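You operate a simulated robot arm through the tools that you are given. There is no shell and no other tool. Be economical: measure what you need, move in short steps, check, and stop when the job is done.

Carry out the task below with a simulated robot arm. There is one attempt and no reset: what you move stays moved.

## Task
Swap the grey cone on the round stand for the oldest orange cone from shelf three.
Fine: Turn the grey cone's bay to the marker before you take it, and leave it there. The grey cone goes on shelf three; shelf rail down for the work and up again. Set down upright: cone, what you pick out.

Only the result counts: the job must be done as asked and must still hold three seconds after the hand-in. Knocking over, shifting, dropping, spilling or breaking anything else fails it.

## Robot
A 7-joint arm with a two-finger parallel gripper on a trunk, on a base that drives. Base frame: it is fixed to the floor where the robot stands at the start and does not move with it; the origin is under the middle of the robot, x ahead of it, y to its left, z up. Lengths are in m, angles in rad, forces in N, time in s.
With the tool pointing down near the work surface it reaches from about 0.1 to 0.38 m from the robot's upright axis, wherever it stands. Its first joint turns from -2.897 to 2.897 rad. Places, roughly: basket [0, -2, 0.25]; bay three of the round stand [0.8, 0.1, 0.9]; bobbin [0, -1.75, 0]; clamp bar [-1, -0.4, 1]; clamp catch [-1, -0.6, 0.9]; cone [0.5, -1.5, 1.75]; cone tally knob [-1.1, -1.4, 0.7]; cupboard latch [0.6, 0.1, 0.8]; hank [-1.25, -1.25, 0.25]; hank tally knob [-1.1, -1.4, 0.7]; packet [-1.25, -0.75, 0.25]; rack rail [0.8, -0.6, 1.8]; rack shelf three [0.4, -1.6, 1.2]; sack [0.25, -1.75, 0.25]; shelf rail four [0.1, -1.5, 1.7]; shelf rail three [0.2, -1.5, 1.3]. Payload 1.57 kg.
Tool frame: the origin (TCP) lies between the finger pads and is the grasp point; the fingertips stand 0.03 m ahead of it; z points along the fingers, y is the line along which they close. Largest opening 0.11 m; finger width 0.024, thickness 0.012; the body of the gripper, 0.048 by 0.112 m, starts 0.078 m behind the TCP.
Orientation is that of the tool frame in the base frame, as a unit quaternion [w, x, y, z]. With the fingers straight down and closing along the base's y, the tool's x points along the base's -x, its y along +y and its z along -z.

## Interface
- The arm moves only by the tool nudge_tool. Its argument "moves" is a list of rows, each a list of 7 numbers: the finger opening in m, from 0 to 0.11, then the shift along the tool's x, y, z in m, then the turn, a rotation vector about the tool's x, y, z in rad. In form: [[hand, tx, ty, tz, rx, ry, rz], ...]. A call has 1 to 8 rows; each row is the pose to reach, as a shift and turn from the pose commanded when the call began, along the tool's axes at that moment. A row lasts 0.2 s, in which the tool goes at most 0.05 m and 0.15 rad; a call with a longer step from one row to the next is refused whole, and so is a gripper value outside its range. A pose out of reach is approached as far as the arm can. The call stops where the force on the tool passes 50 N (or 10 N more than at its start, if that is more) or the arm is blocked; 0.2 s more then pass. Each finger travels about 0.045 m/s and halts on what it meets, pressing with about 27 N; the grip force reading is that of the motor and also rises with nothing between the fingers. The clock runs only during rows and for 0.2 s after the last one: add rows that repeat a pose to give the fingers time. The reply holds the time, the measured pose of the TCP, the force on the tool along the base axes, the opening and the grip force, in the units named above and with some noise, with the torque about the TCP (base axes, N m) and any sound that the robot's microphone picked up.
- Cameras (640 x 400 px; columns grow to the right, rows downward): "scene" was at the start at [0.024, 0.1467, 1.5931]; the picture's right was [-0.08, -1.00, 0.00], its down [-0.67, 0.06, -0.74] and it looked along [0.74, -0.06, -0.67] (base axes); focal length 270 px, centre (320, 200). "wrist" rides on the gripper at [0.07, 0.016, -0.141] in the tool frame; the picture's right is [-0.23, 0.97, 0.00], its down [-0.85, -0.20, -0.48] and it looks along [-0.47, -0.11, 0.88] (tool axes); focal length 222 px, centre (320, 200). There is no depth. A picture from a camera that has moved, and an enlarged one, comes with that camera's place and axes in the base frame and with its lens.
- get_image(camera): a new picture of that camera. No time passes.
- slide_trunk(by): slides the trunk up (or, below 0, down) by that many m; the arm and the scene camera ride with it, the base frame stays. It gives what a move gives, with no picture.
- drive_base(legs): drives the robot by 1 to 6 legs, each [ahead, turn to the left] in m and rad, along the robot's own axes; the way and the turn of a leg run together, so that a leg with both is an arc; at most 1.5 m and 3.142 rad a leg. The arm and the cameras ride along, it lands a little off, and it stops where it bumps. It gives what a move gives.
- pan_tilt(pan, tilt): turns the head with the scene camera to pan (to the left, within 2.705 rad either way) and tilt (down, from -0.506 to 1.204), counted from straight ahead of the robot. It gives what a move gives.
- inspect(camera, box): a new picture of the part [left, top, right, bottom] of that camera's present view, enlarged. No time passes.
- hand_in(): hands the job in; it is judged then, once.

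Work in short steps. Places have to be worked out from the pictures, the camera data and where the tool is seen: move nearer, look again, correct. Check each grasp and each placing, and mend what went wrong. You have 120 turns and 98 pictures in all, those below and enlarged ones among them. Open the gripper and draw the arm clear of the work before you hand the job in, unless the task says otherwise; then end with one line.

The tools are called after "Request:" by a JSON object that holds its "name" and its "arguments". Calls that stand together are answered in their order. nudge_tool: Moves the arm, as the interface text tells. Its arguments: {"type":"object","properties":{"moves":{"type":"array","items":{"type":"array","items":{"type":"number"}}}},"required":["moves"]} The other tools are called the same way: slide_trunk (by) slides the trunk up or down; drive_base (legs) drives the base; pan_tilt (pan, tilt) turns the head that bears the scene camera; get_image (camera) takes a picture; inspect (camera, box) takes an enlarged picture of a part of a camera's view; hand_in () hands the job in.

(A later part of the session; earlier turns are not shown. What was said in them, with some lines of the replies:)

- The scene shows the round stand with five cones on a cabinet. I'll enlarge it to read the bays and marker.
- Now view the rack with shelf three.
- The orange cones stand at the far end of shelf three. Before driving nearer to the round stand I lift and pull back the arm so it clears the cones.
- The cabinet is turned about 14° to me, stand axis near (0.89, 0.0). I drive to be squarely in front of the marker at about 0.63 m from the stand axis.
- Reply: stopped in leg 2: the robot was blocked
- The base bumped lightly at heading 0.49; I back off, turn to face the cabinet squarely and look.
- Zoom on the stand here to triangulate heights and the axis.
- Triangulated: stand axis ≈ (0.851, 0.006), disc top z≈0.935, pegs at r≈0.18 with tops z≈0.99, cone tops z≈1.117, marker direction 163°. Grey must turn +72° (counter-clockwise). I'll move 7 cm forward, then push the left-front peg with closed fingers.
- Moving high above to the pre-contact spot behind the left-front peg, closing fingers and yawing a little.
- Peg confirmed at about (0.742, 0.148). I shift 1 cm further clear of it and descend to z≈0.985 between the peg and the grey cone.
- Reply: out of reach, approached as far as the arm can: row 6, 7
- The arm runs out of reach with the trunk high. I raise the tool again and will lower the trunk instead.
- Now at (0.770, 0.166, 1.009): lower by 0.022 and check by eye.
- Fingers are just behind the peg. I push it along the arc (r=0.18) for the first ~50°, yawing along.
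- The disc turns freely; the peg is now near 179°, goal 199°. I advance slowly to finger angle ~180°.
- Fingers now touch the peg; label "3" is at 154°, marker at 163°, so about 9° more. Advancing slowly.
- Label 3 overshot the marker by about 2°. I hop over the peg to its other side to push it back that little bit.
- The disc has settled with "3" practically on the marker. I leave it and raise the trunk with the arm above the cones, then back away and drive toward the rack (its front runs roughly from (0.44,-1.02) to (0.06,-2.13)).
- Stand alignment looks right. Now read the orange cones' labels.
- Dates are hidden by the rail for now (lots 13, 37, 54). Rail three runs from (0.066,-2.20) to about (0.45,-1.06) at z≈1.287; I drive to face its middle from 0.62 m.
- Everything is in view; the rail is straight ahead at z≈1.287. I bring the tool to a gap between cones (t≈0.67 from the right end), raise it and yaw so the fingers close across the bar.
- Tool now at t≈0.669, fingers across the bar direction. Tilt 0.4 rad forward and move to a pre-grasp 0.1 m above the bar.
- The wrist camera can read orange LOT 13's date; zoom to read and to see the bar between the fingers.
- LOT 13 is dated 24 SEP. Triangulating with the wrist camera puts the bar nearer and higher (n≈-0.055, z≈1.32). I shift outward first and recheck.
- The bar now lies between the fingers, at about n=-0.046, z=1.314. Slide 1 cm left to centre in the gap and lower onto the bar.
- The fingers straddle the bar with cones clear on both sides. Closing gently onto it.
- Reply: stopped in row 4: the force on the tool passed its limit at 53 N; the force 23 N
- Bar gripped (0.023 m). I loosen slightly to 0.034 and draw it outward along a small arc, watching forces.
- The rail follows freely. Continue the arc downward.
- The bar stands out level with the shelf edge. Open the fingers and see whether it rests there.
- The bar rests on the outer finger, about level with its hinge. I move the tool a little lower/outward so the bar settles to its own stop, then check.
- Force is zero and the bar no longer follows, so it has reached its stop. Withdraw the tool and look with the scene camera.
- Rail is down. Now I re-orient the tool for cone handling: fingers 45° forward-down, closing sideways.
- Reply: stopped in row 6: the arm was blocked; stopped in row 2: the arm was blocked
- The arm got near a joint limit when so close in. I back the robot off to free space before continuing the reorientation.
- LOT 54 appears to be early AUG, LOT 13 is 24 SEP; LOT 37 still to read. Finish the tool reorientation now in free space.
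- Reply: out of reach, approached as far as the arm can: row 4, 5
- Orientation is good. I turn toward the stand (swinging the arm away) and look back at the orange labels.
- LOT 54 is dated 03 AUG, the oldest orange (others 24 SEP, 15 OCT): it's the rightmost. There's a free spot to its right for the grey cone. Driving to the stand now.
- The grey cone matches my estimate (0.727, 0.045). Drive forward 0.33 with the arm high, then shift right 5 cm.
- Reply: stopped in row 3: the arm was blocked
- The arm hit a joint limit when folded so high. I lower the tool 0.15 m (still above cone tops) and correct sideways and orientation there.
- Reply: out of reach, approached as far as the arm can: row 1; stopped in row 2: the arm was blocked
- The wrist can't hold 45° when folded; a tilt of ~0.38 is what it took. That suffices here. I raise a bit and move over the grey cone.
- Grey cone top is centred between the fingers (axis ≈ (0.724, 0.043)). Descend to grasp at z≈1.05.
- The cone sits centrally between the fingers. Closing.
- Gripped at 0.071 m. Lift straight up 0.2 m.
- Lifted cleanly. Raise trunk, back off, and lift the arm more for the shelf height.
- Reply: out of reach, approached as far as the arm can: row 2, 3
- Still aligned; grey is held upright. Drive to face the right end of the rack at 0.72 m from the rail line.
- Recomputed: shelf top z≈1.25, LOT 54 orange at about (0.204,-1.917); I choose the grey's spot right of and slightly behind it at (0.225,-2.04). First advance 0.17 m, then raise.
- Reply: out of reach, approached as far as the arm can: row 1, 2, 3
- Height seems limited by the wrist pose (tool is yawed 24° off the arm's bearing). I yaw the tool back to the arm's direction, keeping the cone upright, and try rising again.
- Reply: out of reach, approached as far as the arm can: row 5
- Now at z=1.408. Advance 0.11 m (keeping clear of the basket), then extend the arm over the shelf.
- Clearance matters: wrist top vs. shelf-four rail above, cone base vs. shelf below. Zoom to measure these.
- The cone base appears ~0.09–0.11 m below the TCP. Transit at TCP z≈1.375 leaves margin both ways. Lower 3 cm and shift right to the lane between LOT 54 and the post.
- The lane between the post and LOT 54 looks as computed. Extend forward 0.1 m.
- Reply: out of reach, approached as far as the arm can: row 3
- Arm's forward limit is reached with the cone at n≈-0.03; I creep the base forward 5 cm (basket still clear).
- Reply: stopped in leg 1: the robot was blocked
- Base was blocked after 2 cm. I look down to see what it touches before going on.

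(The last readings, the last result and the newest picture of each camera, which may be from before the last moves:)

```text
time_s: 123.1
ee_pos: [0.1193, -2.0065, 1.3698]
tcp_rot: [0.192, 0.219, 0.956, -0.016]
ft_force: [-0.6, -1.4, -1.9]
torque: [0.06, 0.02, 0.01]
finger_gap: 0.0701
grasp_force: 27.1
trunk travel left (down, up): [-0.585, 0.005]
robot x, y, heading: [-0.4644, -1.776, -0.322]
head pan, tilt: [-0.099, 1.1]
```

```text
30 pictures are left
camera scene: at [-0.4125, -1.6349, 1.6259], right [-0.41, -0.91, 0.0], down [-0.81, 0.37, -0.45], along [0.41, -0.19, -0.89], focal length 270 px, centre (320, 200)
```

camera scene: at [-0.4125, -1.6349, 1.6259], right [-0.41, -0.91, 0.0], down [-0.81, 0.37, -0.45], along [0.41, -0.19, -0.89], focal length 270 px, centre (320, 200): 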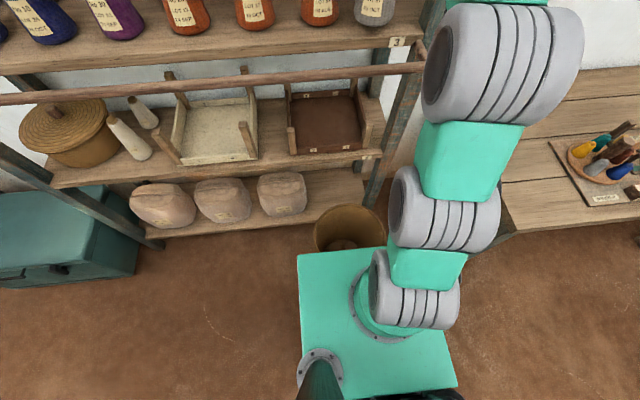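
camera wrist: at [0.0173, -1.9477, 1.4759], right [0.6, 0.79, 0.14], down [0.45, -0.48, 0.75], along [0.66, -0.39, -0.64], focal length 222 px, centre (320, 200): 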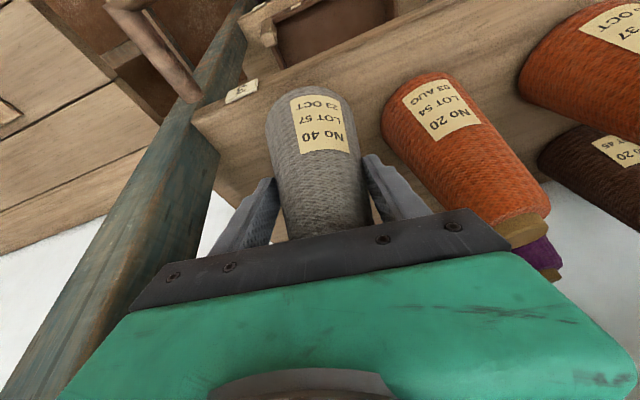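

The base nose touches the basket, so I stay here. Lowering lets the arm reach further: I go forward and down together toward the shelf.

Request:
{"name": "nudge_tool", "arguments": {"moves": [[0.03, -0.0146, 0.0018, 0.0169, 0, 0, 0], [0.03, -0.0265, 0.0034, 0.0285, 0, 0, 0], [0.03, -0.0345, 0.0044, 0.032, 0, 0, 0]]}}

Request:
{"name": "pan_tilt", "arguments": {"pan": -0.15, "tilt": 0.5}}

Request:
{"name": "inspect", "arguments": {"camera": "scene", "box": [290, 130, 420, 260]}}

```text
time_s: 123.9
ee_pos: [0.1556, -2.0202, 1.3544]
tcp_rot: [0.198, 0.218, 0.956, -0.017]
ft_force: [-2.4, 4.1, 13.3]
torque: [1.02, 0.22, 0.06]
finger_gap: 0.0697
grasp_force: 27.1
out of reach, approached as far as the arm can: row 3
trunk travel left (down, up): [-0.585, 0.005]
robot x, y, heading: [-0.4674, -1.7761, -0.322]
head pan, tilt: [-0.099, 1.1]
```

```text
time_s: 124.9
ee_pos: [0.1546, -2.0207, 1.3544]
tcp_rot: [0.197, 0.218, 0.956, -0.017]
ft_force: [7.1, -0.7, 32.0]
torque: [0.11, -0.6, -0.09]
finger_gap: 0.07
grasp_force: 27.5
trunk travel left (down, up): [-0.585, 0.005]
robot x, y, heading: [-0.463, -1.773, -0.324]
head pan, tilt: [-0.15, 0.499]
```

```text
3.08 times, centred on (355, 195) of scene
camera zoom: at [-0.3912, -1.6492, 1.6737], right [-0.46, -0.89, 0.0], down [-0.43, 0.22, -0.88], along [0.78, -0.4, -0.48], focal length 831 px, centre (212, 215)
```

zoom: 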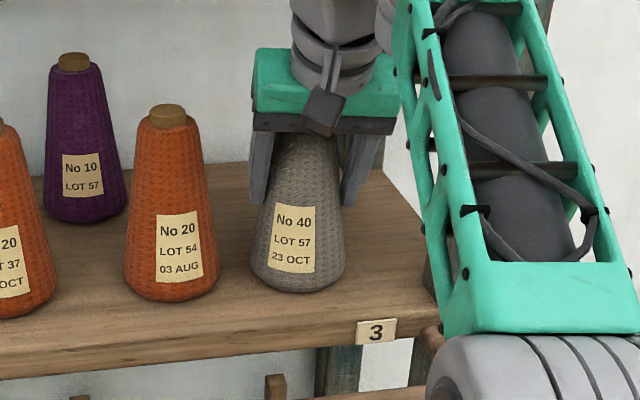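

Contact (32 N up) at z=1.354; the cone stands on the shelf beside LOT 54. Relieve the pressure by a few mm and open.

Request:
{"name": "nudge_tool", "arguments": {"moves": [[0.03, -0.001, 0, -0.003, 0, 0, 0], [0.06, -0.001, 0, -0.003, 0, 0, 0], [0.085, -0.001, 0, -0.003, 0, 0, 0], [0.095, -0.001, 0, -0.003, 0, 0, 0], [0.1, -0.001, 0, -0.003, 0, 0, 0]]}}

Request:
{"name": "inspect", "arguments": {"camera": "scene", "box": [290, 130, 420, 260]}}

Request:
{"name": "get_image", "arguments": {"camera": "wrist"}}

```text
time_s: 126.1
ee_pos: [0.1646, -2.032, 1.3549]
tcp_rot: [0.196, 0.219, 0.955, -0.028]
ft_force: [0.1, 0.9, 0.0]
torque: [-0.03, 0.01, 0.0]
finger_gap: 0.1001
grasp_force: 0.1
out of reach, approached as far as the arm can: row 1
trunk travel left (down, up): [-0.585, 0.005]
robot x, y, heading: [-0.4643, -1.7725, -0.322]
head pan, tilt: [-0.15, 0.499]
```

```text
3.08 times, centred on (355, 195) of scene
camera zoom: at [-0.3895, -1.6502, 1.6735], right [-0.46, -0.89, 0.0], down [-0.43, 0.22, -0.88], along [0.78, -0.4, -0.48], focal length 831 px, centre (212, 215)
```

zoom: 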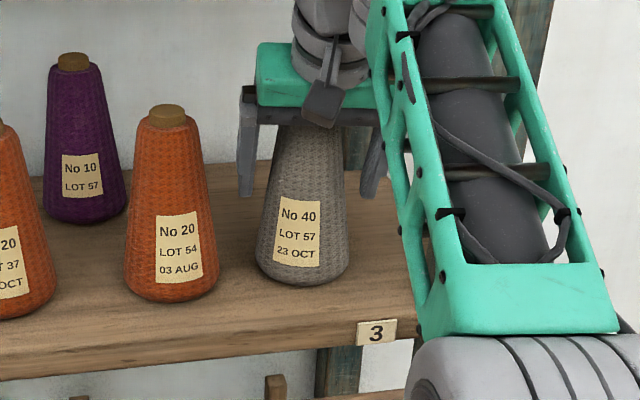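

```text
27 pictures are left
camera wrist: at [0.0623, -1.9686, 1.459], right [0.61, 0.79, 0.12], down [0.45, -0.46, 0.76], along [0.66, -0.41, -0.63], focal length 222 px, centre (320, 200)
```

wrist: 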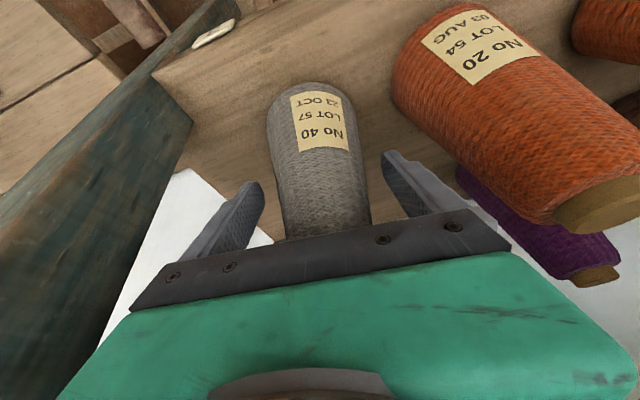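

Grey stands upright on shelf three, released. Back the base straight out.

Request:
{"name": "drive_base", "arguments": {"legs": [[-0.25, 0]]}}

Request:
{"name": "nudge_tool", "arguments": {"moves": [[0.11, 0, 0, 0, 0, -0.13, 0], [0.11, 0, 0, 0, 0, -0.26, 0], [0.11, 0, 0, 0, 0, -0.39, 0]]}}

Request:
{"name": "get_image", "arguments": {"camera": "scene"}}

```text
time_s: 128.0
ee_pos: [-0.075, -1.9528, 1.3554]
tcp_rot: [0.197, 0.22, 0.955, -0.028]
ft_force: [-0.9, 0.1, 0.0]
torque: [0.01, -0.03, -0.02]
finger_gap: 0.0997
grasp_force: 0.0
trunk travel left (down, up): [-0.585, 0.005]
robot x, y, heading: [-0.7027, -1.6975, -0.324]
head pan, tilt: [-0.15, 0.499]
```

```text
time_s: 128.8
ee_pos: [-0.0749, -1.9534, 1.3557]
tcp_rot: [0.378, 0.211, 0.899, -0.07]
ft_force: [-0.6, 0.1, 0.1]
torque: [0.01, -0.03, 0.0]
finger_gap: 0.1102
grasp_force: 0.1
trunk travel left (down, up): [-0.585, 0.005]
robot x, y, heading: [-0.7025, -1.6924, -0.329]
head pan, tilt: [-0.15, 0.499]
```

```text
26 pictures are left
camera scene: at [-0.6284, -1.5702, 1.6735], right [-0.46, -0.89, 0.0], down [-0.43, 0.22, -0.88], along [0.78, -0.4, -0.48], focal length 270 px, centre (320, 200)
```

scene: 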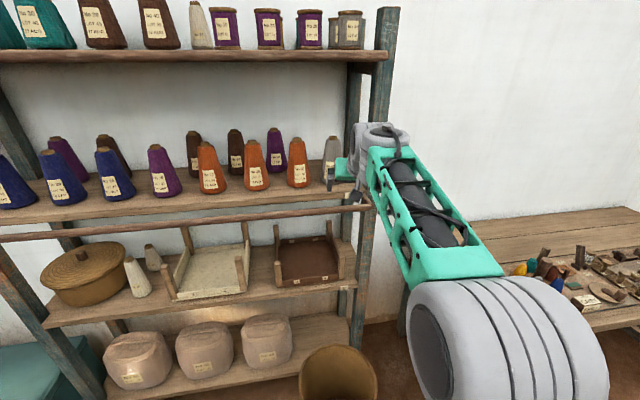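

Tool is at 45° now. LOT 54 stands at ≈(0.208,-1.916). Shift left 12 cm in line with it, then drive 0.15 forward and look.

Request:
{"name": "nudge_tool", "arguments": {"moves": [[0.11, 0.0084, 0.0394, 0.001, 0, 0, 0], [0.11, 0.0169, 0.0788, 0.002, 0, 0, 0], [0.11, 0.0253, 0.1182, 0.0029, 0, 0, 0]]}}

Request:
{"name": "drive_base", "arguments": {"legs": [[0.15, 0]]}}

Request:
{"name": "get_image", "arguments": {"camera": "wrist"}}

```text
time_s: 129.6
ee_pos: [-0.0386, -1.8339, 1.337]
tcp_rot: [0.377, 0.211, 0.899, -0.071]
ft_force: [0.1, -0.1, 0.4]
torque: [-0.04, 0.02, 0.03]
finger_gap: 0.11
grasp_force: 0.1
trunk travel left (down, up): [-0.585, 0.005]
robot x, y, heading: [-0.7025, -1.6948, -0.326]
head pan, tilt: [-0.15, 0.499]
```

```text
time_s: 130.9
ee_pos: [0.105, -1.8859, 1.3366]
tcp_rot: [0.377, 0.212, 0.899, -0.07]
ft_force: [0.5, -0.1, -0.5]
torque: [0.02, 0.02, 0.0]
finger_gap: 0.1102
grasp_force: 0.2
trunk travel left (down, up): [-0.585, 0.005]
robot x, y, heading: [-0.56, -1.7426, -0.329]
head pan, tilt: [-0.15, 0.499]
```

```text
25 pictures are left
camera wrist: at [-0.0235, -1.8086, 1.3879], right [0.56, 0.8, 0.19], down [0.14, -0.32, 0.94], along [0.81, -0.5, -0.29], focal length 222 px, centre (320, 200)
```

wrist: 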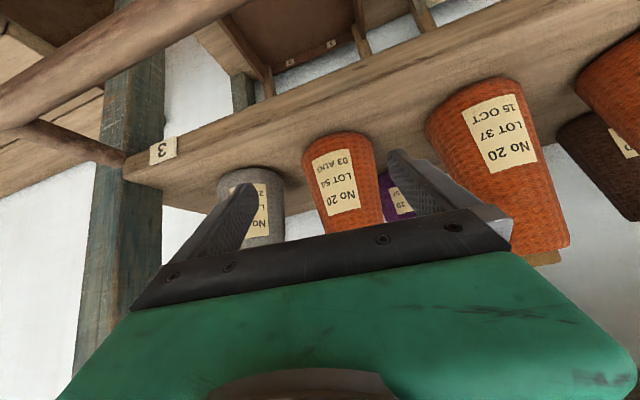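

LOT 54 is between the fingers' lanes. Nudge 1 cm left, drive 6 cm closer.

Request:
{"name": "nudge_tool", "arguments": {"moves": [[0.11, 0.002, 0.012, -0.002, 0, 0, 0]]}}

Request:
{"name": "drive_base", "arguments": {"legs": [[0.06, 0]]}}

Request:
{"name": "get_image", "arguments": {"camera": "wrist"}}

```text
time_s: 131.3
ee_pos: [0.1078, -1.8741, 1.3375]
tcp_rot: [0.377, 0.212, 0.899, -0.071]
ft_force: [-0.2, 0.1, -0.6]
torque: [0.02, -0.01, 0.01]
finger_gap: 0.11
grasp_force: 0.1
trunk travel left (down, up): [-0.585, 0.005]
robot x, y, heading: [-0.5571, -1.7364, -0.327]
head pan, tilt: [-0.15, 0.499]
```

```text
time_s: 132.3
ee_pos: [0.1651, -1.8955, 1.3365]
tcp_rot: [0.377, 0.212, 0.899, -0.071]
ft_force: [-0.4, 0.2, 0.3]
torque: [-0.02, 0.05, 0.02]
finger_gap: 0.1101
grasp_force: 0.1
trunk travel left (down, up): [-0.585, 0.005]
robot x, y, heading: [-0.506, -1.7578, -0.33]
head pan, tilt: [-0.15, 0.499]
```

```text
24 pictures are left
camera wrist: at [0.0362, -1.8167, 1.3877], right [0.57, 0.8, 0.19], down [0.14, -0.32, 0.94], along [0.81, -0.5, -0.29], focal length 222 px, centre (320, 200)
```

wrist: 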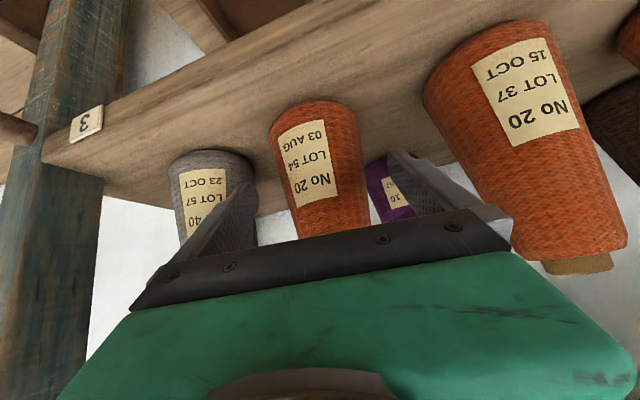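

Centred. Move forward 4.8 cm horizontally to the cone axis.

Request:
{"name": "nudge_tool", "arguments": {"moves": [[0.11, -0.017, -0.0004, 0.017, 0, 0, 0], [0.11, -0.034, -0.0008, 0.034, 0, 0, 0], [0.11, -0.034, -0.0008, 0.034, 0, 0, 0]]}}

Request:
{"name": "get_image", "arguments": {"camera": "wrist"}}

Request:
{"name": "inspect", "arguments": {"camera": "scene", "box": [280, 100, 440, 260]}}

```text
time_s: 133.1
ee_pos: [0.2069, -1.9163, 1.3384]
tcp_rot: [0.377, 0.211, 0.899, -0.07]
ft_force: [0.8, 0.0, 0.2]
torque: [-0.02, 0.0, 0.01]
finger_gap: 0.1098
grasp_force: 0.0
trunk travel left (down, up): [-0.585, 0.005]
robot x, y, heading: [-0.5015, -1.7622, -0.327]
head pan, tilt: [-0.15, 0.499]
```

```text
23 pictures are left
camera wrist: at [0.077, -1.8384, 1.3894], right [0.57, 0.8, 0.19], down [0.14, -0.32, 0.94], along [0.81, -0.5, -0.29], focal length 222 px, centre (320, 200)
```

wrist: 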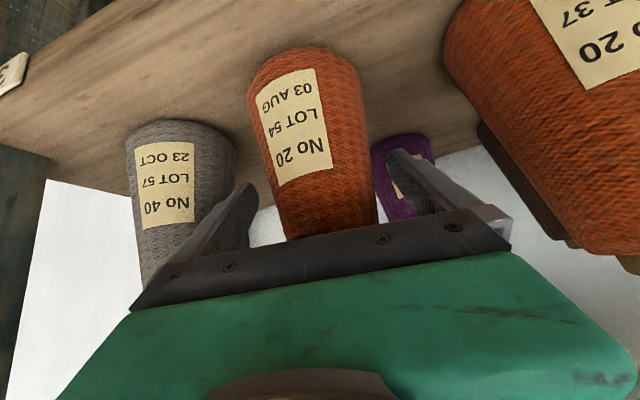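

```text
2.50 times, centred on (360, 180) of scene
camera zoom: at [-0.4277, -1.6381, 1.6735], right [-0.46, -0.89, 0.0], down [-0.42, 0.22, -0.88], along [0.78, -0.4, -0.48], focal length 675 px, centre (220, 250)
```

zoom: 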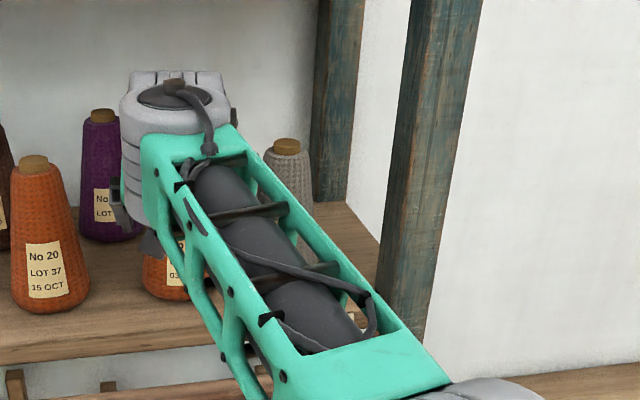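

The TCP is on the cone axis (apparent width matches). Closing the fingers.

Request:
{"name": "nudge_tool", "arguments": {"moves": [[0.08, 0, 0, 0, 0, 0, 0], [0.06, 0, 0, 0, 0, 0, 0], [0.05, 0, 0, 0, 0, 0, 0], [0.04, 0, 0, 0, 0, 0, 0], [0.03, 0, 0, 0, 0, 0, 0], [0.03, 0, 0, 0, 0, 0, 0]]}}

```text
time_s: 134.5
ee_pos: [0.2057, -1.9165, 1.3385]
tcp_rot: [0.377, 0.212, 0.899, -0.07]
ft_force: [0.6, 1.3, 0.6]
torque: [0.02, -0.02, 0.03]
finger_gap: 0.071
grasp_force: 26.7
trunk travel left (down, up): [-0.585, 0.005]
robot x, y, heading: [-0.5034, -1.7589, -0.325]
head pan, tilt: [-0.15, 0.499]
```

Gripped at 0.071 m. Lift 3.5 cm and look.

Request:
{"name": "nudge_tool", "arguments": {"moves": [[0.03, -0.0106, 0.0005, -0.0106, 0, 0, 0], [0.03, -0.0248, 0.0012, -0.0247, 0, 0, 0]]}}

Request:
{"name": "get_image", "arguments": {"camera": "wrist"}}

```text
time_s: 135.1
ee_pos: [0.2061, -1.9148, 1.3715]
tcp_rot: [0.375, 0.212, 0.9, -0.071]
ft_force: [-0.4, -0.4, -1.7]
torque: [-0.02, -0.01, -0.03]
finger_gap: 0.0707
grasp_force: 26.7
trunk travel left (down, up): [-0.585, 0.005]
robot x, y, heading: [-0.4996, -1.761, -0.32]
head pan, tilt: [-0.15, 0.499]
```

```text
21 pictures are left
camera wrist: at [0.0775, -1.8377, 1.4234], right [0.57, 0.8, 0.19], down [0.14, -0.32, 0.94], along [0.81, -0.5, -0.3], focal length 222 px, centre (320, 200)
```

wrist: 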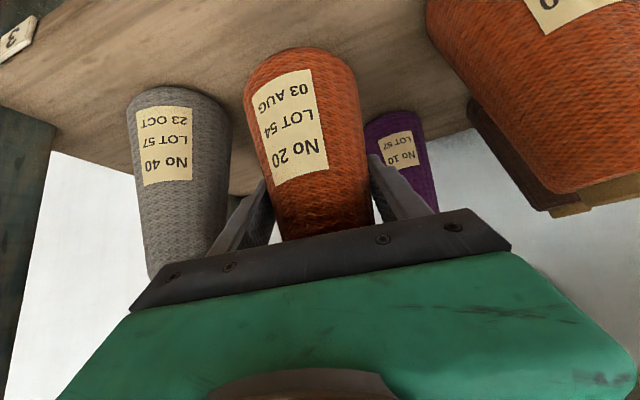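

LOT 54 is lifted. Back out 0.13 m, retract the arm 0.16 m to be clear of the rack.

Request:
{"name": "drive_base", "arguments": {"legs": [[-0.13, 0]]}}

Request:
{"name": "nudge_tool", "arguments": {"moves": [[0.03, 0.0279, -0.005, -0.0283, 0, 0, 0], [0.03, 0.0558, -0.01, -0.0566, 0, 0, 0], [0.03, 0.0837, -0.015, -0.0849, 0, 0, 0], [0.03, 0.1116, -0.02, -0.1132, 0, 0, 0]]}}

Request:
{"name": "pan_tilt", "arguments": {"pan": 0, "tilt": 0.5}}

Request:
{"name": "get_image", "arguments": {"camera": "scene"}}

```text
time_s: 136.4
ee_pos: [0.0818, -1.873, 1.3734]
tcp_rot: [0.377, 0.213, 0.899, -0.071]
ft_force: [-0.8, 0.6, -1.7]
torque: [0.0, 0.0, 0.0]
finger_gap: 0.0707
grasp_force: 27.2
trunk travel left (down, up): [-0.585, 0.005]
robot x, y, heading: [-0.6235, -1.7228, -0.325]
head pan, tilt: [-0.15, 0.499]
```

```text
time_s: 137.4
ee_pos: [-0.0738, -1.8229, 1.3723]
tcp_rot: [0.377, 0.213, 0.899, -0.071]
ft_force: [-0.5, 0.9, -1.7]
torque: [0.01, 0.01, -0.03]
finger_gap: 0.071
grasp_force: 26.9
trunk travel left (down, up): [-0.585, 0.005]
robot x, y, heading: [-0.6227, -1.7205, -0.33]
head pan, tilt: [-0.15, 0.499]
```

```text
time_s: 138.1
ee_pos: [-0.071, -1.822, 1.3727]
tcp_rot: [0.377, 0.212, 0.899, -0.07]
ft_force: [0.1, 0.1, -1.5]
torque: [0.0, 0.01, 0.03]
finger_gap: 0.0709
grasp_force: 27.1
trunk travel left (down, up): [-0.585, 0.005]
robot x, y, heading: [-0.628, -1.7193, -0.327]
head pan, tilt: [0.0, 0.499]
```

```text
20 pictures are left
camera scene: at [-0.5454, -1.5837, 1.6735], right [-0.32, -0.95, 0.0], down [-0.45, 0.15, -0.88], along [0.83, -0.28, -0.48], focal length 270 px, centre (320, 200)
```

scene: 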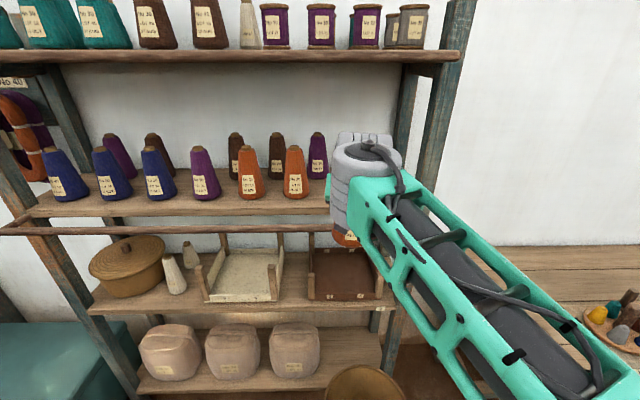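

All in order on the shelf. Drive with LOT 54 to the stand.

Request:
{"name": "drive_base", "arguments": {"legs": [[0, 1.659], [1.1, 0], [0.98, 0], [0, -1.634]]}}

Request:
{"name": "pan_tilt", "arguments": {"pan": 0.0, "tilt": 0.7}}

Request:
{"name": "inspect", "arguments": {"camera": "scene", "box": [220, 80, 500, 280]}}

```text
time_s: 156.6
ee_pos: [0.3736, 0.2497, 1.3728]
tcp_rot: [0.379, 0.189, 0.904, -0.061]
ft_force: [-0.4, 0.6, -2.5]
torque: [0.01, 0.0, 0.0]
finger_gap: 0.0711
grasp_force: 27.2
trunk travel left (down, up): [-0.585, 0.005]
robot x, y, heading: [-0.1852, 0.327, -0.281]
head pan, tilt: [0.0, 0.499]
```

```text
time_s: 157.3
ee_pos: [0.3729, 0.2505, 1.3713]
tcp_rot: [0.378, 0.189, 0.904, -0.061]
ft_force: [0.3, -0.5, -1.9]
torque: [-0.03, 0.02, 0.01]
finger_gap: 0.0712
grasp_force: 26.8
trunk travel left (down, up): [-0.585, 0.005]
robot x, y, heading: [-0.1846, 0.3266, -0.279]
head pan, tilt: [0.0, 0.7]
```

```text
2.00 times, centred on (360, 180) of scene
camera zoom: at [-0.1174, 0.4673, 1.6558], right [-0.28, -0.96, 0.0], down [-0.62, 0.18, -0.77], along [0.74, -0.21, -0.64], focal length 540 px, centre (240, 240)
```

zoom: 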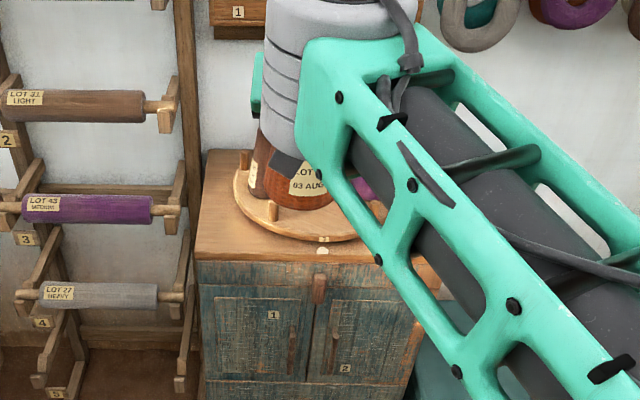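

Bay 3 is still at the marker. Shift the tool 10 cm right, then drive 0.37 m forward so the cone is nearly above the bay (base z≈1.28, above everything).

Request:
{"name": "nudge_tool", "arguments": {"moves": [[0.03, -0.0037, -0.0337, 0.0021, 0, 0, 0], [0.03, -0.0073, -0.0675, 0.0042, 0, 0, 0], [0.03, -0.011, -0.1012, 0.0063, 0, 0, 0]]}}

Request:
{"name": "drive_base", "arguments": {"legs": [[0.37, 0]]}}

Request:
{"name": "slide_trunk", "arguments": {"by": -0.12}}

Request:
{"name": "get_image", "arguments": {"camera": "wrist"}}

Request:
{"name": "get_image", "arguments": {"camera": "scene"}}

```text
time_s: 158.1
ee_pos: [0.3446, 0.151, 1.3746]
tcp_rot: [0.378, 0.19, 0.904, -0.061]
ft_force: [-0.7, 0.8, -1.9]
torque: [0.03, -0.03, 0.01]
finger_gap: 0.071
grasp_force: 26.5
trunk travel left (down, up): [-0.585, 0.005]
robot x, y, heading: [-0.1849, 0.3273, -0.275]
head pan, tilt: [0.0, 0.7]
```

```text
time_s: 160.5
ee_pos: [0.7048, 0.0521, 1.3744]
tcp_rot: [0.378, 0.187, 0.905, -0.06]
ft_force: [1.1, -0.8, -2.1]
torque: [0.01, 0.02, 0.01]
finger_gap: 0.0709
grasp_force: 27.0
trunk travel left (down, up): [-0.585, 0.005]
robot x, y, heading: [0.1747, 0.2226, -0.272]
head pan, tilt: [0.0, 0.7]
```

```text
time_s: 162.0
ee_pos: [0.7058, 0.0524, 1.2539]
tcp_rot: [0.379, 0.186, 0.904, -0.059]
ft_force: [0.1, -0.7, -3.0]
torque: [0.02, 0.02, 0.0]
finger_gap: 0.0709
grasp_force: 26.7
trunk travel left (down, up): [-0.465, 0.125]
robot x, y, heading: [0.1736, 0.2258, -0.272]
head pan, tilt: [0.0, 0.7]
```

```text
18 pictures are left
camera wrist: at [0.5719, 0.1228, 1.305], right [0.52, 0.83, 0.19], down [0.16, -0.32, 0.94], along [0.84, -0.46, -0.29], focal length 222 px, centre (320, 200)
```

wrist: 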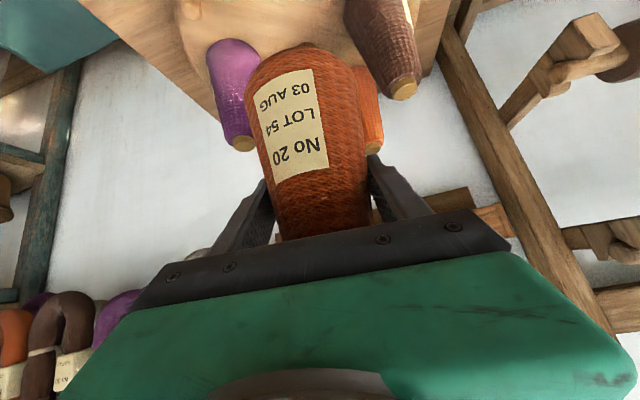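

```text
17 pictures are left
camera scene: at [0.2416, 0.3655, 1.5358], right [-0.27, -0.96, 0.0], down [-0.62, 0.17, -0.76], along [0.74, -0.21, -0.64], focal length 270 px, centre (320, 200)
```

scene: 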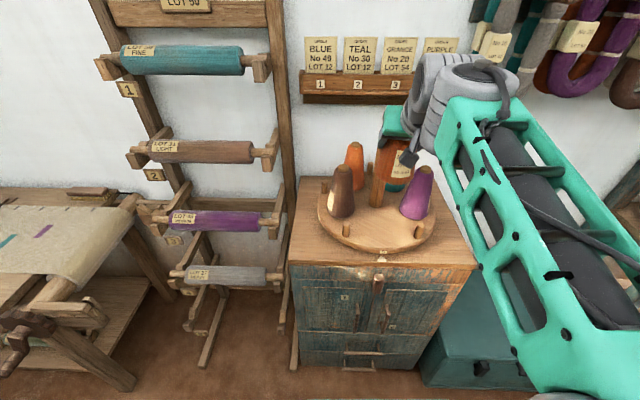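

Correct by 2 cm to (0.725, 0.043), then lower by trunk 0.19 m to just above the disc.

Request:
{"name": "nudge_tool", "arguments": {"moves": [[0.03, -0.0075, -0.0007, 0.0075, 0, 0, 0], [0.03, -0.015, -0.0013, 0.0149, 0, 0, 0], [0.03, -0.015, -0.0013, 0.0149, 0, 0, 0]]}}

Request:
{"name": "slide_trunk", "arguments": {"by": -0.19}}

Request:
{"name": "inspect", "arguments": {"camera": "scene", "box": [280, 60, 480, 240]}}

Request:
{"name": "get_image", "arguments": {"camera": "wrist"}}

```text
time_s: 162.8
ee_pos: [0.7231, 0.0427, 1.2539]
tcp_rot: [0.379, 0.187, 0.904, -0.06]
ft_force: [0.2, 0.1, -2.0]
torque: [-0.01, 0.02, 0.02]
finger_gap: 0.0708
grasp_force: 27.4
trunk travel left (down, up): [-0.465, 0.125]
robot x, y, heading: [0.1727, 0.2235, -0.273]
head pan, tilt: [0.0, 0.7]
```

```text
time_s: 164.8
ee_pos: [0.7233, 0.0431, 1.0638]
tcp_rot: [0.379, 0.187, 0.904, -0.06]
ft_force: [0.2, 0.0, -2.6]
torque: [-0.01, -0.03, 0.01]
finger_gap: 0.071
grasp_force: 26.8
trunk travel left (down, up): [-0.275, 0.315]
robot x, y, heading: [0.1769, 0.2257, -0.276]
head pan, tilt: [0.0, 0.7]
```

```text
2.22 times, centred on (380, 150) of scene
camera zoom: at [0.2416, 0.3655, 1.3458], right [-0.27, -0.96, 0.0], down [-0.62, 0.17, -0.76], along [0.74, -0.21, -0.64], focal length 600 px, centre (187, 311)
```

zoom: 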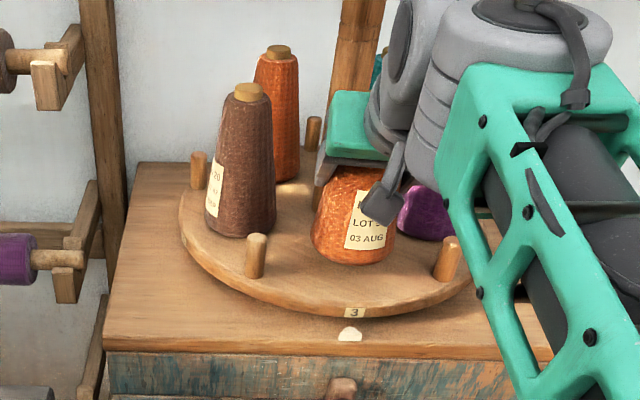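

```text
15 pictures are left
camera wrist: at [0.5907, 0.1138, 1.1151], right [0.52, 0.83, 0.19], down [0.16, -0.32, 0.94], along [0.84, -0.46, -0.29], focal length 222 px, centre (320, 200)
```

wrist: 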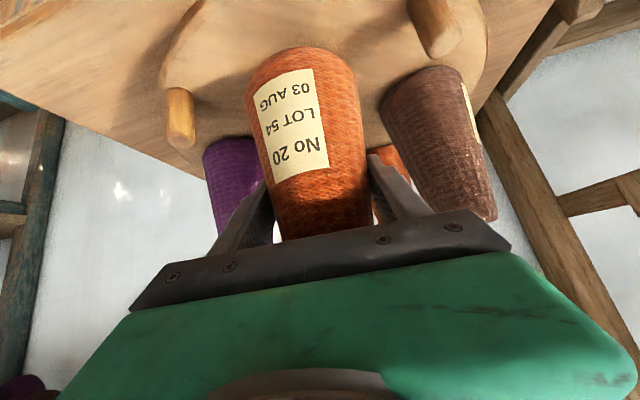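

Well placed between the pegs, base ~3 cm above the disc. Lower by 0.024.

Request:
{"name": "slide_trunk", "arguments": {"by": -0.024}}

```text
time_s: 165.5
ee_pos: [0.7241, 0.0432, 1.0401]
tcp_rot: [0.379, 0.187, 0.905, -0.06]
ft_force: [0.7, -1.1, -1.4]
torque: [-0.02, 0.02, 0.0]
finger_gap: 0.0711
grasp_force: 27.0
trunk travel left (down, up): [-0.251, 0.339]
robot x, y, heading: [0.1767, 0.225, -0.272]
head pan, tilt: [0.0, 0.7]
```

No contact yet; go 6 mm further with the arm in two tiny rows (down in tool axes).

Request:
{"name": "nudge_tool", "arguments": {"moves": [[0.03, 0.0021, 0, 0.0021, 0, 0, 0], [0.03, 0.0042, 0, 0.0042, 0, 0, 0]]}}

```text
time_s: 166.1
ee_pos: [0.7235, 0.0424, 1.0351]
tcp_rot: [0.38, 0.187, 0.904, -0.06]
ft_force: [0.0, -0.5, 2.6]
torque: [-0.09, 0.13, 0.02]
finger_gap: 0.0707
grasp_force: 26.8
trunk travel left (down, up): [-0.251, 0.339]
robot x, y, heading: [0.171, 0.2264, -0.273]
head pan, tilt: [0.0, 0.7]
```

Light contact at z=1.035. One more millimetre, then open.

Request:
{"name": "nudge_tool", "arguments": {"moves": [[0.03, 0.0008, 0, 0.0008, 0, 0, 0], [0.06, 0.0008, 0, 0.0008, 0, 0, 0], [0.08, 0.0008, 0, 0.0008, 0, 0, 0], [0.1, 0.0008, 0, 0.0008, 0, 0, 0], [0.11, 0.0008, 0, 0.0008, 0, 0, 0], [0.11, 0.0008, 0, 0.0008, 0, 0, 0]]}}

Request:
{"name": "get_image", "arguments": {"camera": "wrist"}}

```text
time_s: 167.5
ee_pos: [0.7223, 0.0434, 1.0329]
tcp_rot: [0.379, 0.188, 0.904, -0.06]
ft_force: [0.0, -0.3, -0.2]
torque: [0.0, -0.01, 0.01]
finger_gap: 0.1099
grasp_force: 0.1
trunk travel left (down, up): [-0.251, 0.339]
robot x, y, heading: [0.1768, 0.2187, -0.273]
head pan, tilt: [0.0, 0.7]
```

```text
14 pictures are left
camera wrist: at [0.5905, 0.1136, 1.0842], right [0.52, 0.83, 0.19], down [0.16, -0.32, 0.94], along [0.84, -0.46, -0.29], focal length 222 px, centre (320, 200)
```

wrist: 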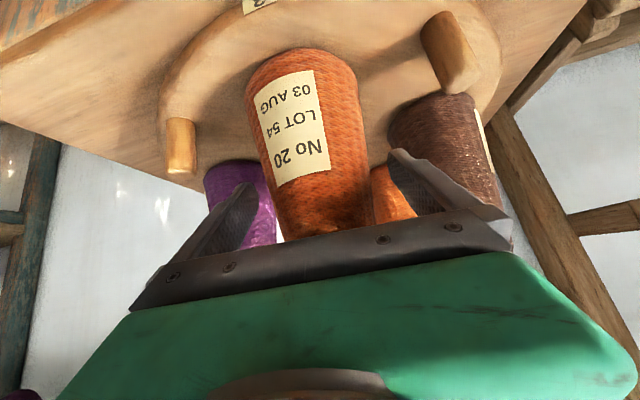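

Released; orange stands upright. Back straight out and check.

Request:
{"name": "drive_base", "arguments": {"legs": [[-0.36, 0]]}}

Request:
{"name": "slide_trunk", "arguments": {"by": 0.33}}

Request:
{"name": "inspect", "arguments": {"camera": "scene", "box": [270, 90, 430, 230]}}

```text
time_s: 169.9
ee_pos: [0.3748, 0.1394, 1.0328]
tcp_rot: [0.378, 0.188, 0.904, -0.061]
ft_force: [0.9, 0.1, 0.1]
torque: [-0.01, 0.0, -0.02]
finger_gap: 0.11
grasp_force: 0.1
trunk travel left (down, up): [-0.251, 0.339]
robot x, y, heading: [-0.1735, 0.3222, -0.273]
head pan, tilt: [0.0, 0.7]
```

```text
time_s: 173.1
ee_pos: [0.3753, 0.1396, 1.3624]
tcp_rot: [0.378, 0.19, 0.904, -0.061]
ft_force: [0.8, 0.3, 0.0]
torque: [0.02, -0.01, 0.02]
finger_gap: 0.1099
grasp_force: 0.2
trunk travel left (down, up): [-0.581, 0.009]
robot x, y, heading: [-0.1745, 0.3215, -0.279]
head pan, tilt: [0.0, 0.7]
```

```text
2.86 times, centred on (350, 160) of scene
camera zoom: at [-0.1065, 0.4637, 1.6518], right [-0.27, -0.96, 0.0], down [-0.62, 0.18, -0.76], along [0.74, -0.21, -0.64], focal length 772 px, centre (234, 314)
```

zoom: 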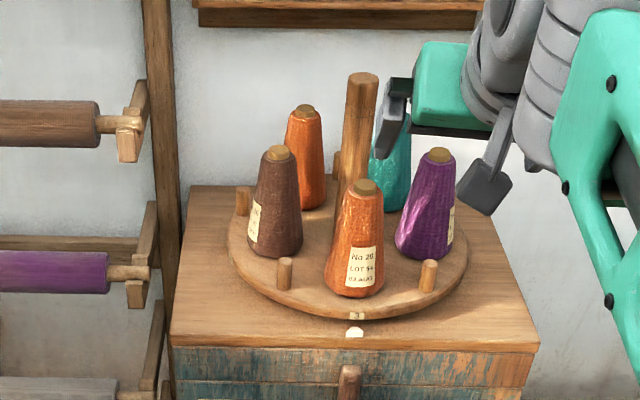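

Stand is done: LOT 54 upright in bay 3 at the marker. Now drive back to the rack's middle to raise the rail; close the fingers.

Request:
{"name": "drive_base", "arguments": {"legs": [[0, -1.494], [0.85, 0], [0.85, 0], [0, 1.458]]}}

Request:
{"name": "nudge_tool", "arguments": {"moves": [[0.07, 0, 0, 0, 0, 0, 0], [0.03, 0, 0, 0, 0, 0, 0], [0, 0, 0, 0, 0, 0, 0], [0, 0, 0, 0, 0, 0, 0], [0, 0, 0, 0, 0, 0, 0], [0, 0, 0, 0, 0, 0, 0]]}}

Request:
{"name": "pan_tilt", "arguments": {"pan": 0.0, "tilt": 0.5}}

Request:
{"name": "get_image", "arguments": {"camera": "scene"}}

```text
time_s: 189.1
ee_pos: [0.004, -1.5465, 1.3632]
tcp_rot: [0.377, 0.203, 0.901, -0.067]
ft_force: [0.3, 0.8, -0.4]
torque: [0.0, -0.04, -0.02]
finger_gap: 0.11
grasp_force: 0.1
trunk travel left (down, up): [-0.581, 0.009]
robot x, y, heading: [-0.538, -1.3496, -0.305]
head pan, tilt: [0.0, 0.7]
```

```text
time_s: 190.5
ee_pos: [0.003, -1.5468, 1.3631]
tcp_rot: [0.377, 0.203, 0.901, -0.066]
ft_force: [0.0, 0.4, -0.5]
torque: [0.01, -0.03, 0.04]
finger_gap: 0.0001
grasp_force: 6.2
trunk travel left (down, up): [-0.581, 0.009]
robot x, y, heading: [-0.5377, -1.3511, -0.306]
head pan, tilt: [0.0, 0.7]
```

```text
time_s: 191.2
ee_pos: [0.004, -1.5466, 1.3636]
tcp_rot: [0.378, 0.202, 0.901, -0.066]
ft_force: [0.7, 1.4, 0.0]
torque: [0.03, -0.04, -0.04]
finger_gap: 0.0
grasp_force: 21.1
trunk travel left (down, up): [-0.581, 0.009]
robot x, y, heading: [-0.5366, -1.3515, -0.307]
head pan, tilt: [0.0, 0.499]
```

```text
12 pictures are left
camera scene: at [-0.4622, -1.2116, 1.6695], right [-0.3, -0.95, 0.0], down [-0.46, 0.14, -0.88], along [0.84, -0.26, -0.48], focal length 270 px, centre (320, 200)
```

scene: 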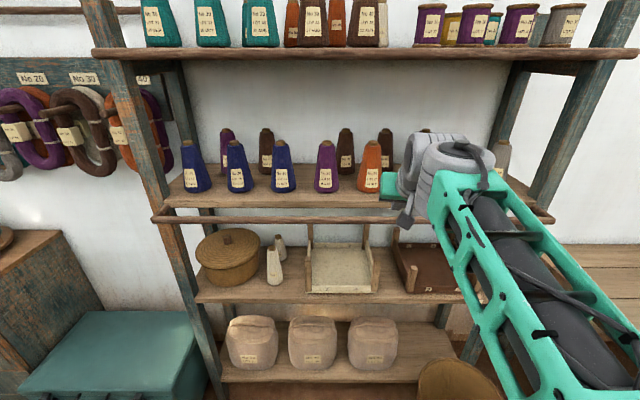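

Rail bar is at about n=-0.14, z=1.24. I shift to the gap (t≈0.67) and lower the closed fingers in front of the rail to below bar height.

Request:
{"name": "nudge_tool", "arguments": {"moves": [[0, 0.0044, 0.0417, -0.0024, 0, 0, 0], [0, 0.0087, 0.0834, -0.0047, 0, 0, 0], [0, 0.0394, 0.0819, 0.0259, 0, 0, 0], [0, 0.0701, 0.0805, 0.0565, 0, 0, 0], [0, 0.1009, 0.079, 0.0871, 0, 0, 0], [0, 0.1316, 0.0775, 0.1177, 0, 0, 0]]}}

Request:
{"name": "inspect", "arguments": {"camera": "scene", "box": [280, 110, 480, 270]}}

```text
time_s: 192.6
ee_pos: [0.0292, -1.4668, 1.1911]
tcp_rot: [0.379, 0.202, 0.901, -0.065]
ft_force: [-0.5, -0.2, -0.4]
torque: [-0.03, -0.01, 0.02]
finger_gap: 0.0002
grasp_force: 21.1
trunk travel left (down, up): [-0.581, 0.009]
robot x, y, heading: [-0.5388, -1.349, -0.303]
head pan, tilt: [0.0, 0.499]
```

```text
2.50 times, centred on (380, 190) of scene
camera zoom: at [-0.4619, -1.2116, 1.6696], right [-0.3, -0.95, 0.0], down [-0.46, 0.14, -0.88], along [0.84, -0.26, -0.48], focal length 675 px, centre (170, 225)
```

zoom: 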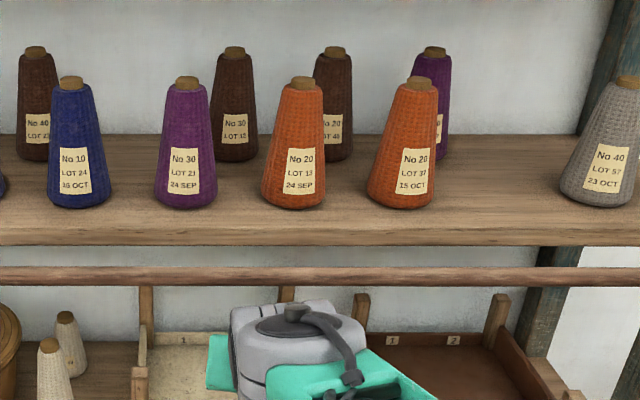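

Fingers are under and in front of the bar. Move in beneath it and start pushing up-and-in.

Request:
{"name": "nudge_tool", "arguments": {"moves": [[0, -0.025, 0.0041, 0.0254, 0, 0, 0], [0, -0.0503, 0.0082, 0.0508, 0, 0, 0], [0, -0.085, 0.0082, 0.0508, 0, 0, 0], [0, -0.11, 0.0082, 0.0508, 0, 0, 0], [0, -0.135, 0.0082, 0.0508, 0, 0, 0], [0, -0.155, 0.0082, 0.0508, 0, 0, 0]]}}

Request:
{"name": "inspect", "arguments": {"camera": "scene", "box": [280, 110, 480, 270]}}

```text
time_s: 193.7
ee_pos: [0.1261, -1.5029, 1.2209]
tcp_rot: [0.362, 0.201, 0.908, -0.066]
ft_force: [-26.1, 7.8, -3.9]
torque: [-0.15, -0.37, 0.36]
finger_gap: 0.0001
grasp_force: 21.7
trunk travel left (down, up): [-0.581, 0.009]
robot x, y, heading: [-0.5376, -1.3491, -0.305]
head pan, tilt: [0.0, 0.499]
stopped in row 5: the force on the tool passed its limit at 65 N (the readings are from after the stop); the commanded pose is now the measured one
```

```text
2.50 times, centred on (380, 190) of scene
camera zoom: at [-0.4669, -1.2103, 1.6695], right [-0.3, -0.95, 0.0], down [-0.45, 0.14, -0.88], along [0.84, -0.26, -0.48], focal length 675 px, centre (170, 225)
```

zoom: 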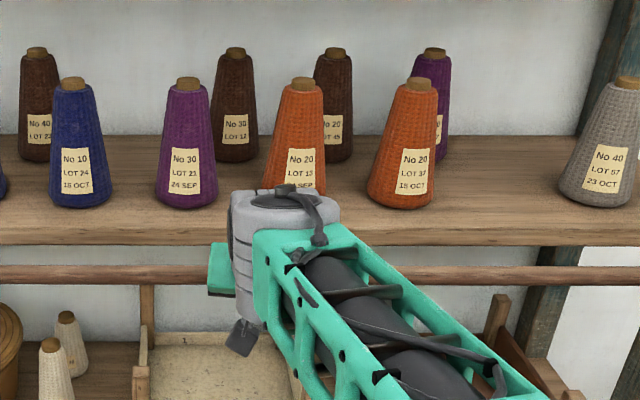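

Pushing at 45° jams (force is nearly radial to the hinge). I back off a few mm and lift mostly vertically first, following the hinge arc.

Request:
{"name": "nudge_tool", "arguments": {"moves": [[0, 0.0043, -0.0007, -0.0041, 0, 0, 0], [0, -0.0075, 0, -0.0133, 0, 0, 0], [0, -0.0191, 0.0007, -0.0219, 0, 0, 0], [0, -0.0334, 0.0018, -0.0265, 0, 0, 0], [0, -0.0477, 0.003, -0.0306, 0, 0, 0]]}}

Request:
{"name": "inspect", "arguments": {"camera": "scene", "box": [280, 110, 480, 270]}}

```text
time_s: 194.9
ee_pos: [0.1456, -1.5102, 1.2794]
tcp_rot: [0.366, 0.201, 0.906, -0.066]
ft_force: [-1.0, 1.1, -2.0]
torque: [-0.01, 0.0, 0.03]
finger_gap: 0.0
grasp_force: 20.8
trunk travel left (down, up): [-0.581, 0.009]
robot x, y, heading: [-0.5381, -1.3521, -0.309]
head pan, tilt: [0.0, 0.499]
```

```text
2.50 times, centred on (380, 190) of scene
camera zoom: at [-0.4628, -1.2112, 1.6695], right [-0.3, -0.95, 0.0], down [-0.46, 0.14, -0.88], along [0.84, -0.26, -0.48], focal length 675 px, centre (170, 225)
```

zoom: 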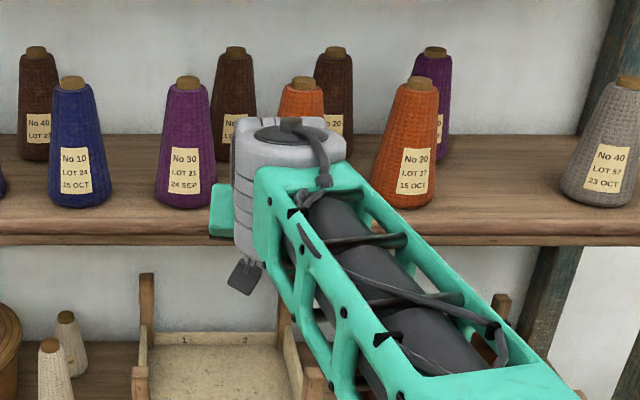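

The rail follows up (bar now at shelf-edge level in view). Continue the arc inward to upright.

Request:
{"name": "nudge_tool", "arguments": {"moves": [[0, -0.0145, 0.0015, 0.0009, 0, 0, 0], [0, -0.029, 0.003, 0.0018, 0, 0, 0], [0, -0.0425, 0.0047, 0.0075, 0, 0, 0], [0, -0.0558, 0.0063, 0.0131, 0, 0, 0], [0, -0.0675, 0.0081, 0.0224, 0, 0, 0]]}}

Request:
{"name": "inspect", "arguments": {"camera": "scene", "box": [280, 110, 480, 270]}}

```text
time_s: 196.1
ee_pos: [0.2051, -1.5304, 1.3082]
tcp_rot: [0.365, 0.202, 0.907, -0.067]
ft_force: [-8.7, 2.9, -4.2]
torque: [-0.08, 0.06, -0.05]
finger_gap: 0.0
grasp_force: 21.4
trunk travel left (down, up): [-0.581, 0.009]
robot x, y, heading: [-0.541, -1.3475, -0.308]
head pan, tilt: [0.0, 0.499]
```

```text
2.50 times, centred on (380, 190) of scene
camera zoom: at [-0.4641, -1.2109, 1.6695], right [-0.3, -0.95, 0.0], down [-0.46, 0.14, -0.88], along [0.84, -0.26, -0.48], focal length 675 px, centre (170, 225)
```

zoom: 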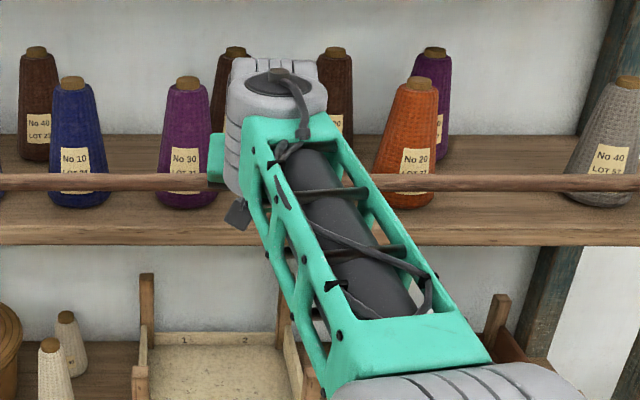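

The bar is back at its original height (~1.32). Push a few mm more inward to seat it against its stop.

Request:
{"name": "nudge_tool", "arguments": {"moves": [[0, -0.0036, 0.0006, 0.0034, 0, 0, 0], [0, -0.0072, 0.0011, 0.0068, 0, 0, 0]]}}

```text
time_s: 196.7
ee_pos: [0.212, -1.5306, 1.3023]
tcp_rot: [0.356, 0.202, 0.91, -0.065]
ft_force: [-9.2, 2.8, -4.5]
torque: [0.06, -0.03, 0.09]
finger_gap: 0.0
grasp_force: 21.6
trunk travel left (down, up): [-0.581, 0.009]
robot x, y, heading: [-0.5403, -1.3496, -0.307]
head pan, tilt: [0.0, 0.499]
stopped in row 2: the force on the tool passed its limit at 61 N (the readings are from after the stop); the commanded pose is now the measured one
```

It met its stop. Withdraw the tool down-and-out slowly and check that the rail stays.

Request:
{"name": "nudge_tool", "arguments": {"moves": [[0, 0.015, 0, 0, 0, 0, 0], [0, 0.035, 0, -0.01, 0, 0, 0], [0, 0.06, 0, -0.03, 0, 0, 0], [0, 0.09, 0, -0.06, 0, 0, 0]]}}

Request:
{"name": "drive_base", "arguments": {"legs": [[-0.12, 0]]}}

Request:
{"name": "get_image", "arguments": {"camera": "scene"}}

```text
time_s: 197.7
ee_pos: [0.115, -1.4862, 1.2891]
tcp_rot: [0.358, 0.202, 0.909, -0.066]
ft_force: [-0.3, 0.0, -0.1]
torque: [-0.02, -0.03, -0.01]
finger_gap: 0.0
grasp_force: 21.7
trunk travel left (down, up): [-0.581, 0.009]
robot x, y, heading: [-0.5385, -1.3445, -0.302]
head pan, tilt: [0.0, 0.499]
```

```text
time_s: 199.0
ee_pos: [0.0011, -1.4504, 1.2872]
tcp_rot: [0.359, 0.202, 0.909, -0.065]
ft_force: [0.2, 0.8, 0.1]
torque: [0.0, -0.01, 0.0]
finger_gap: 0.0
grasp_force: 21.4
trunk travel left (down, up): [-0.581, 0.009]
robot x, y, heading: [-0.6542, -1.3137, -0.302]
head pan, tilt: [0.0, 0.499]
```

```text
7 pictures are left
camera scene: at [-0.5787, -1.1749, 1.6696], right [-0.3, -0.95, 0.0], down [-0.46, 0.14, -0.88], along [0.84, -0.26, -0.48], focal length 270 px, centre (320, 200)
```

scene: 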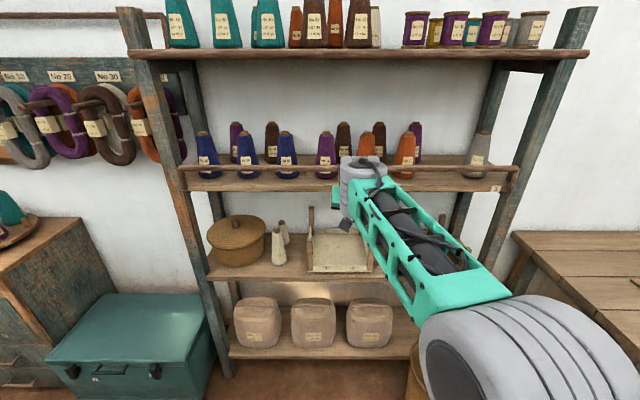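

The rail stays up, grey stands on shelf three, and everything else is in place. Open the gripper in free space.

Request:
{"name": "nudge_tool", "arguments": {"moves": [[0.05, 0, 0, 0, 0, 0, 0], [0.1, 0, 0, 0, 0, 0, 0], [0.1, 0, 0, 0, 0, 0, 0], [0.1, 0, 0, 0, 0, 0, 0], [0.1, 0, 0, 0, 0, 0, 0]]}}

Request:
{"name": "inspect", "arguments": {"camera": "scene", "box": [380, 100, 540, 220]}}

```text
time_s: 200.2
ee_pos: [0.0008, -1.4513, 1.2879]
tcp_rot: [0.357, 0.202, 0.909, -0.066]
ft_force: [0.2, 0.0, 0.3]
torque: [0.0, 0.0, -0.01]
finger_gap: 0.1002
grasp_force: 0.3
trunk travel left (down, up): [-0.581, 0.009]
robot x, y, heading: [-0.6542, -1.3155, -0.304]
head pan, tilt: [0.0, 0.499]
```

```text
3.33 times, centred on (460, 160) of scene
camera zoom: at [-0.5775, -1.1753, 1.6695], right [-0.3, -0.95, 0.0], down [-0.46, 0.14, -0.88], along [0.84, -0.26, -0.48], focal length 900 px, centre (-147, 333)
```

zoom: 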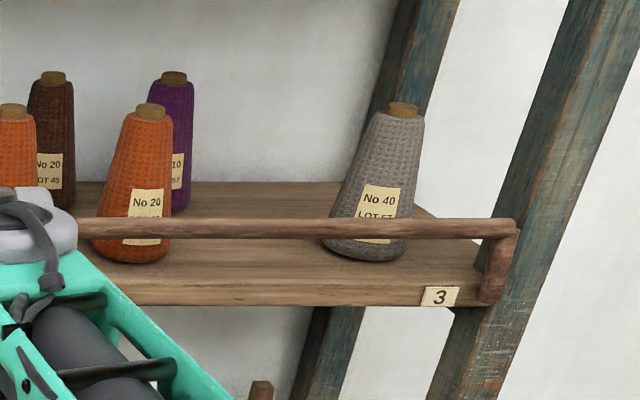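

The rail is up, the grey cone stands upright on shelf three (the lean is only wide-angle perspective), the orange LOT 54 is in the bay at the marker, and the arm is clear. Handing in.

Request:
{"name": "hand_in", "arguments": {}}

```text
The job is handed in.
```

I swapped the cones and handed the job in: orange LOT 54 (03 AUG, the oldest) is upright in bay three, which I turned to the marker and left there. The grey cone is upright on shelf three, and the shelf rail is up again. The base touched the cabinet and the basket lightly while driving, and I saw nothing shift.
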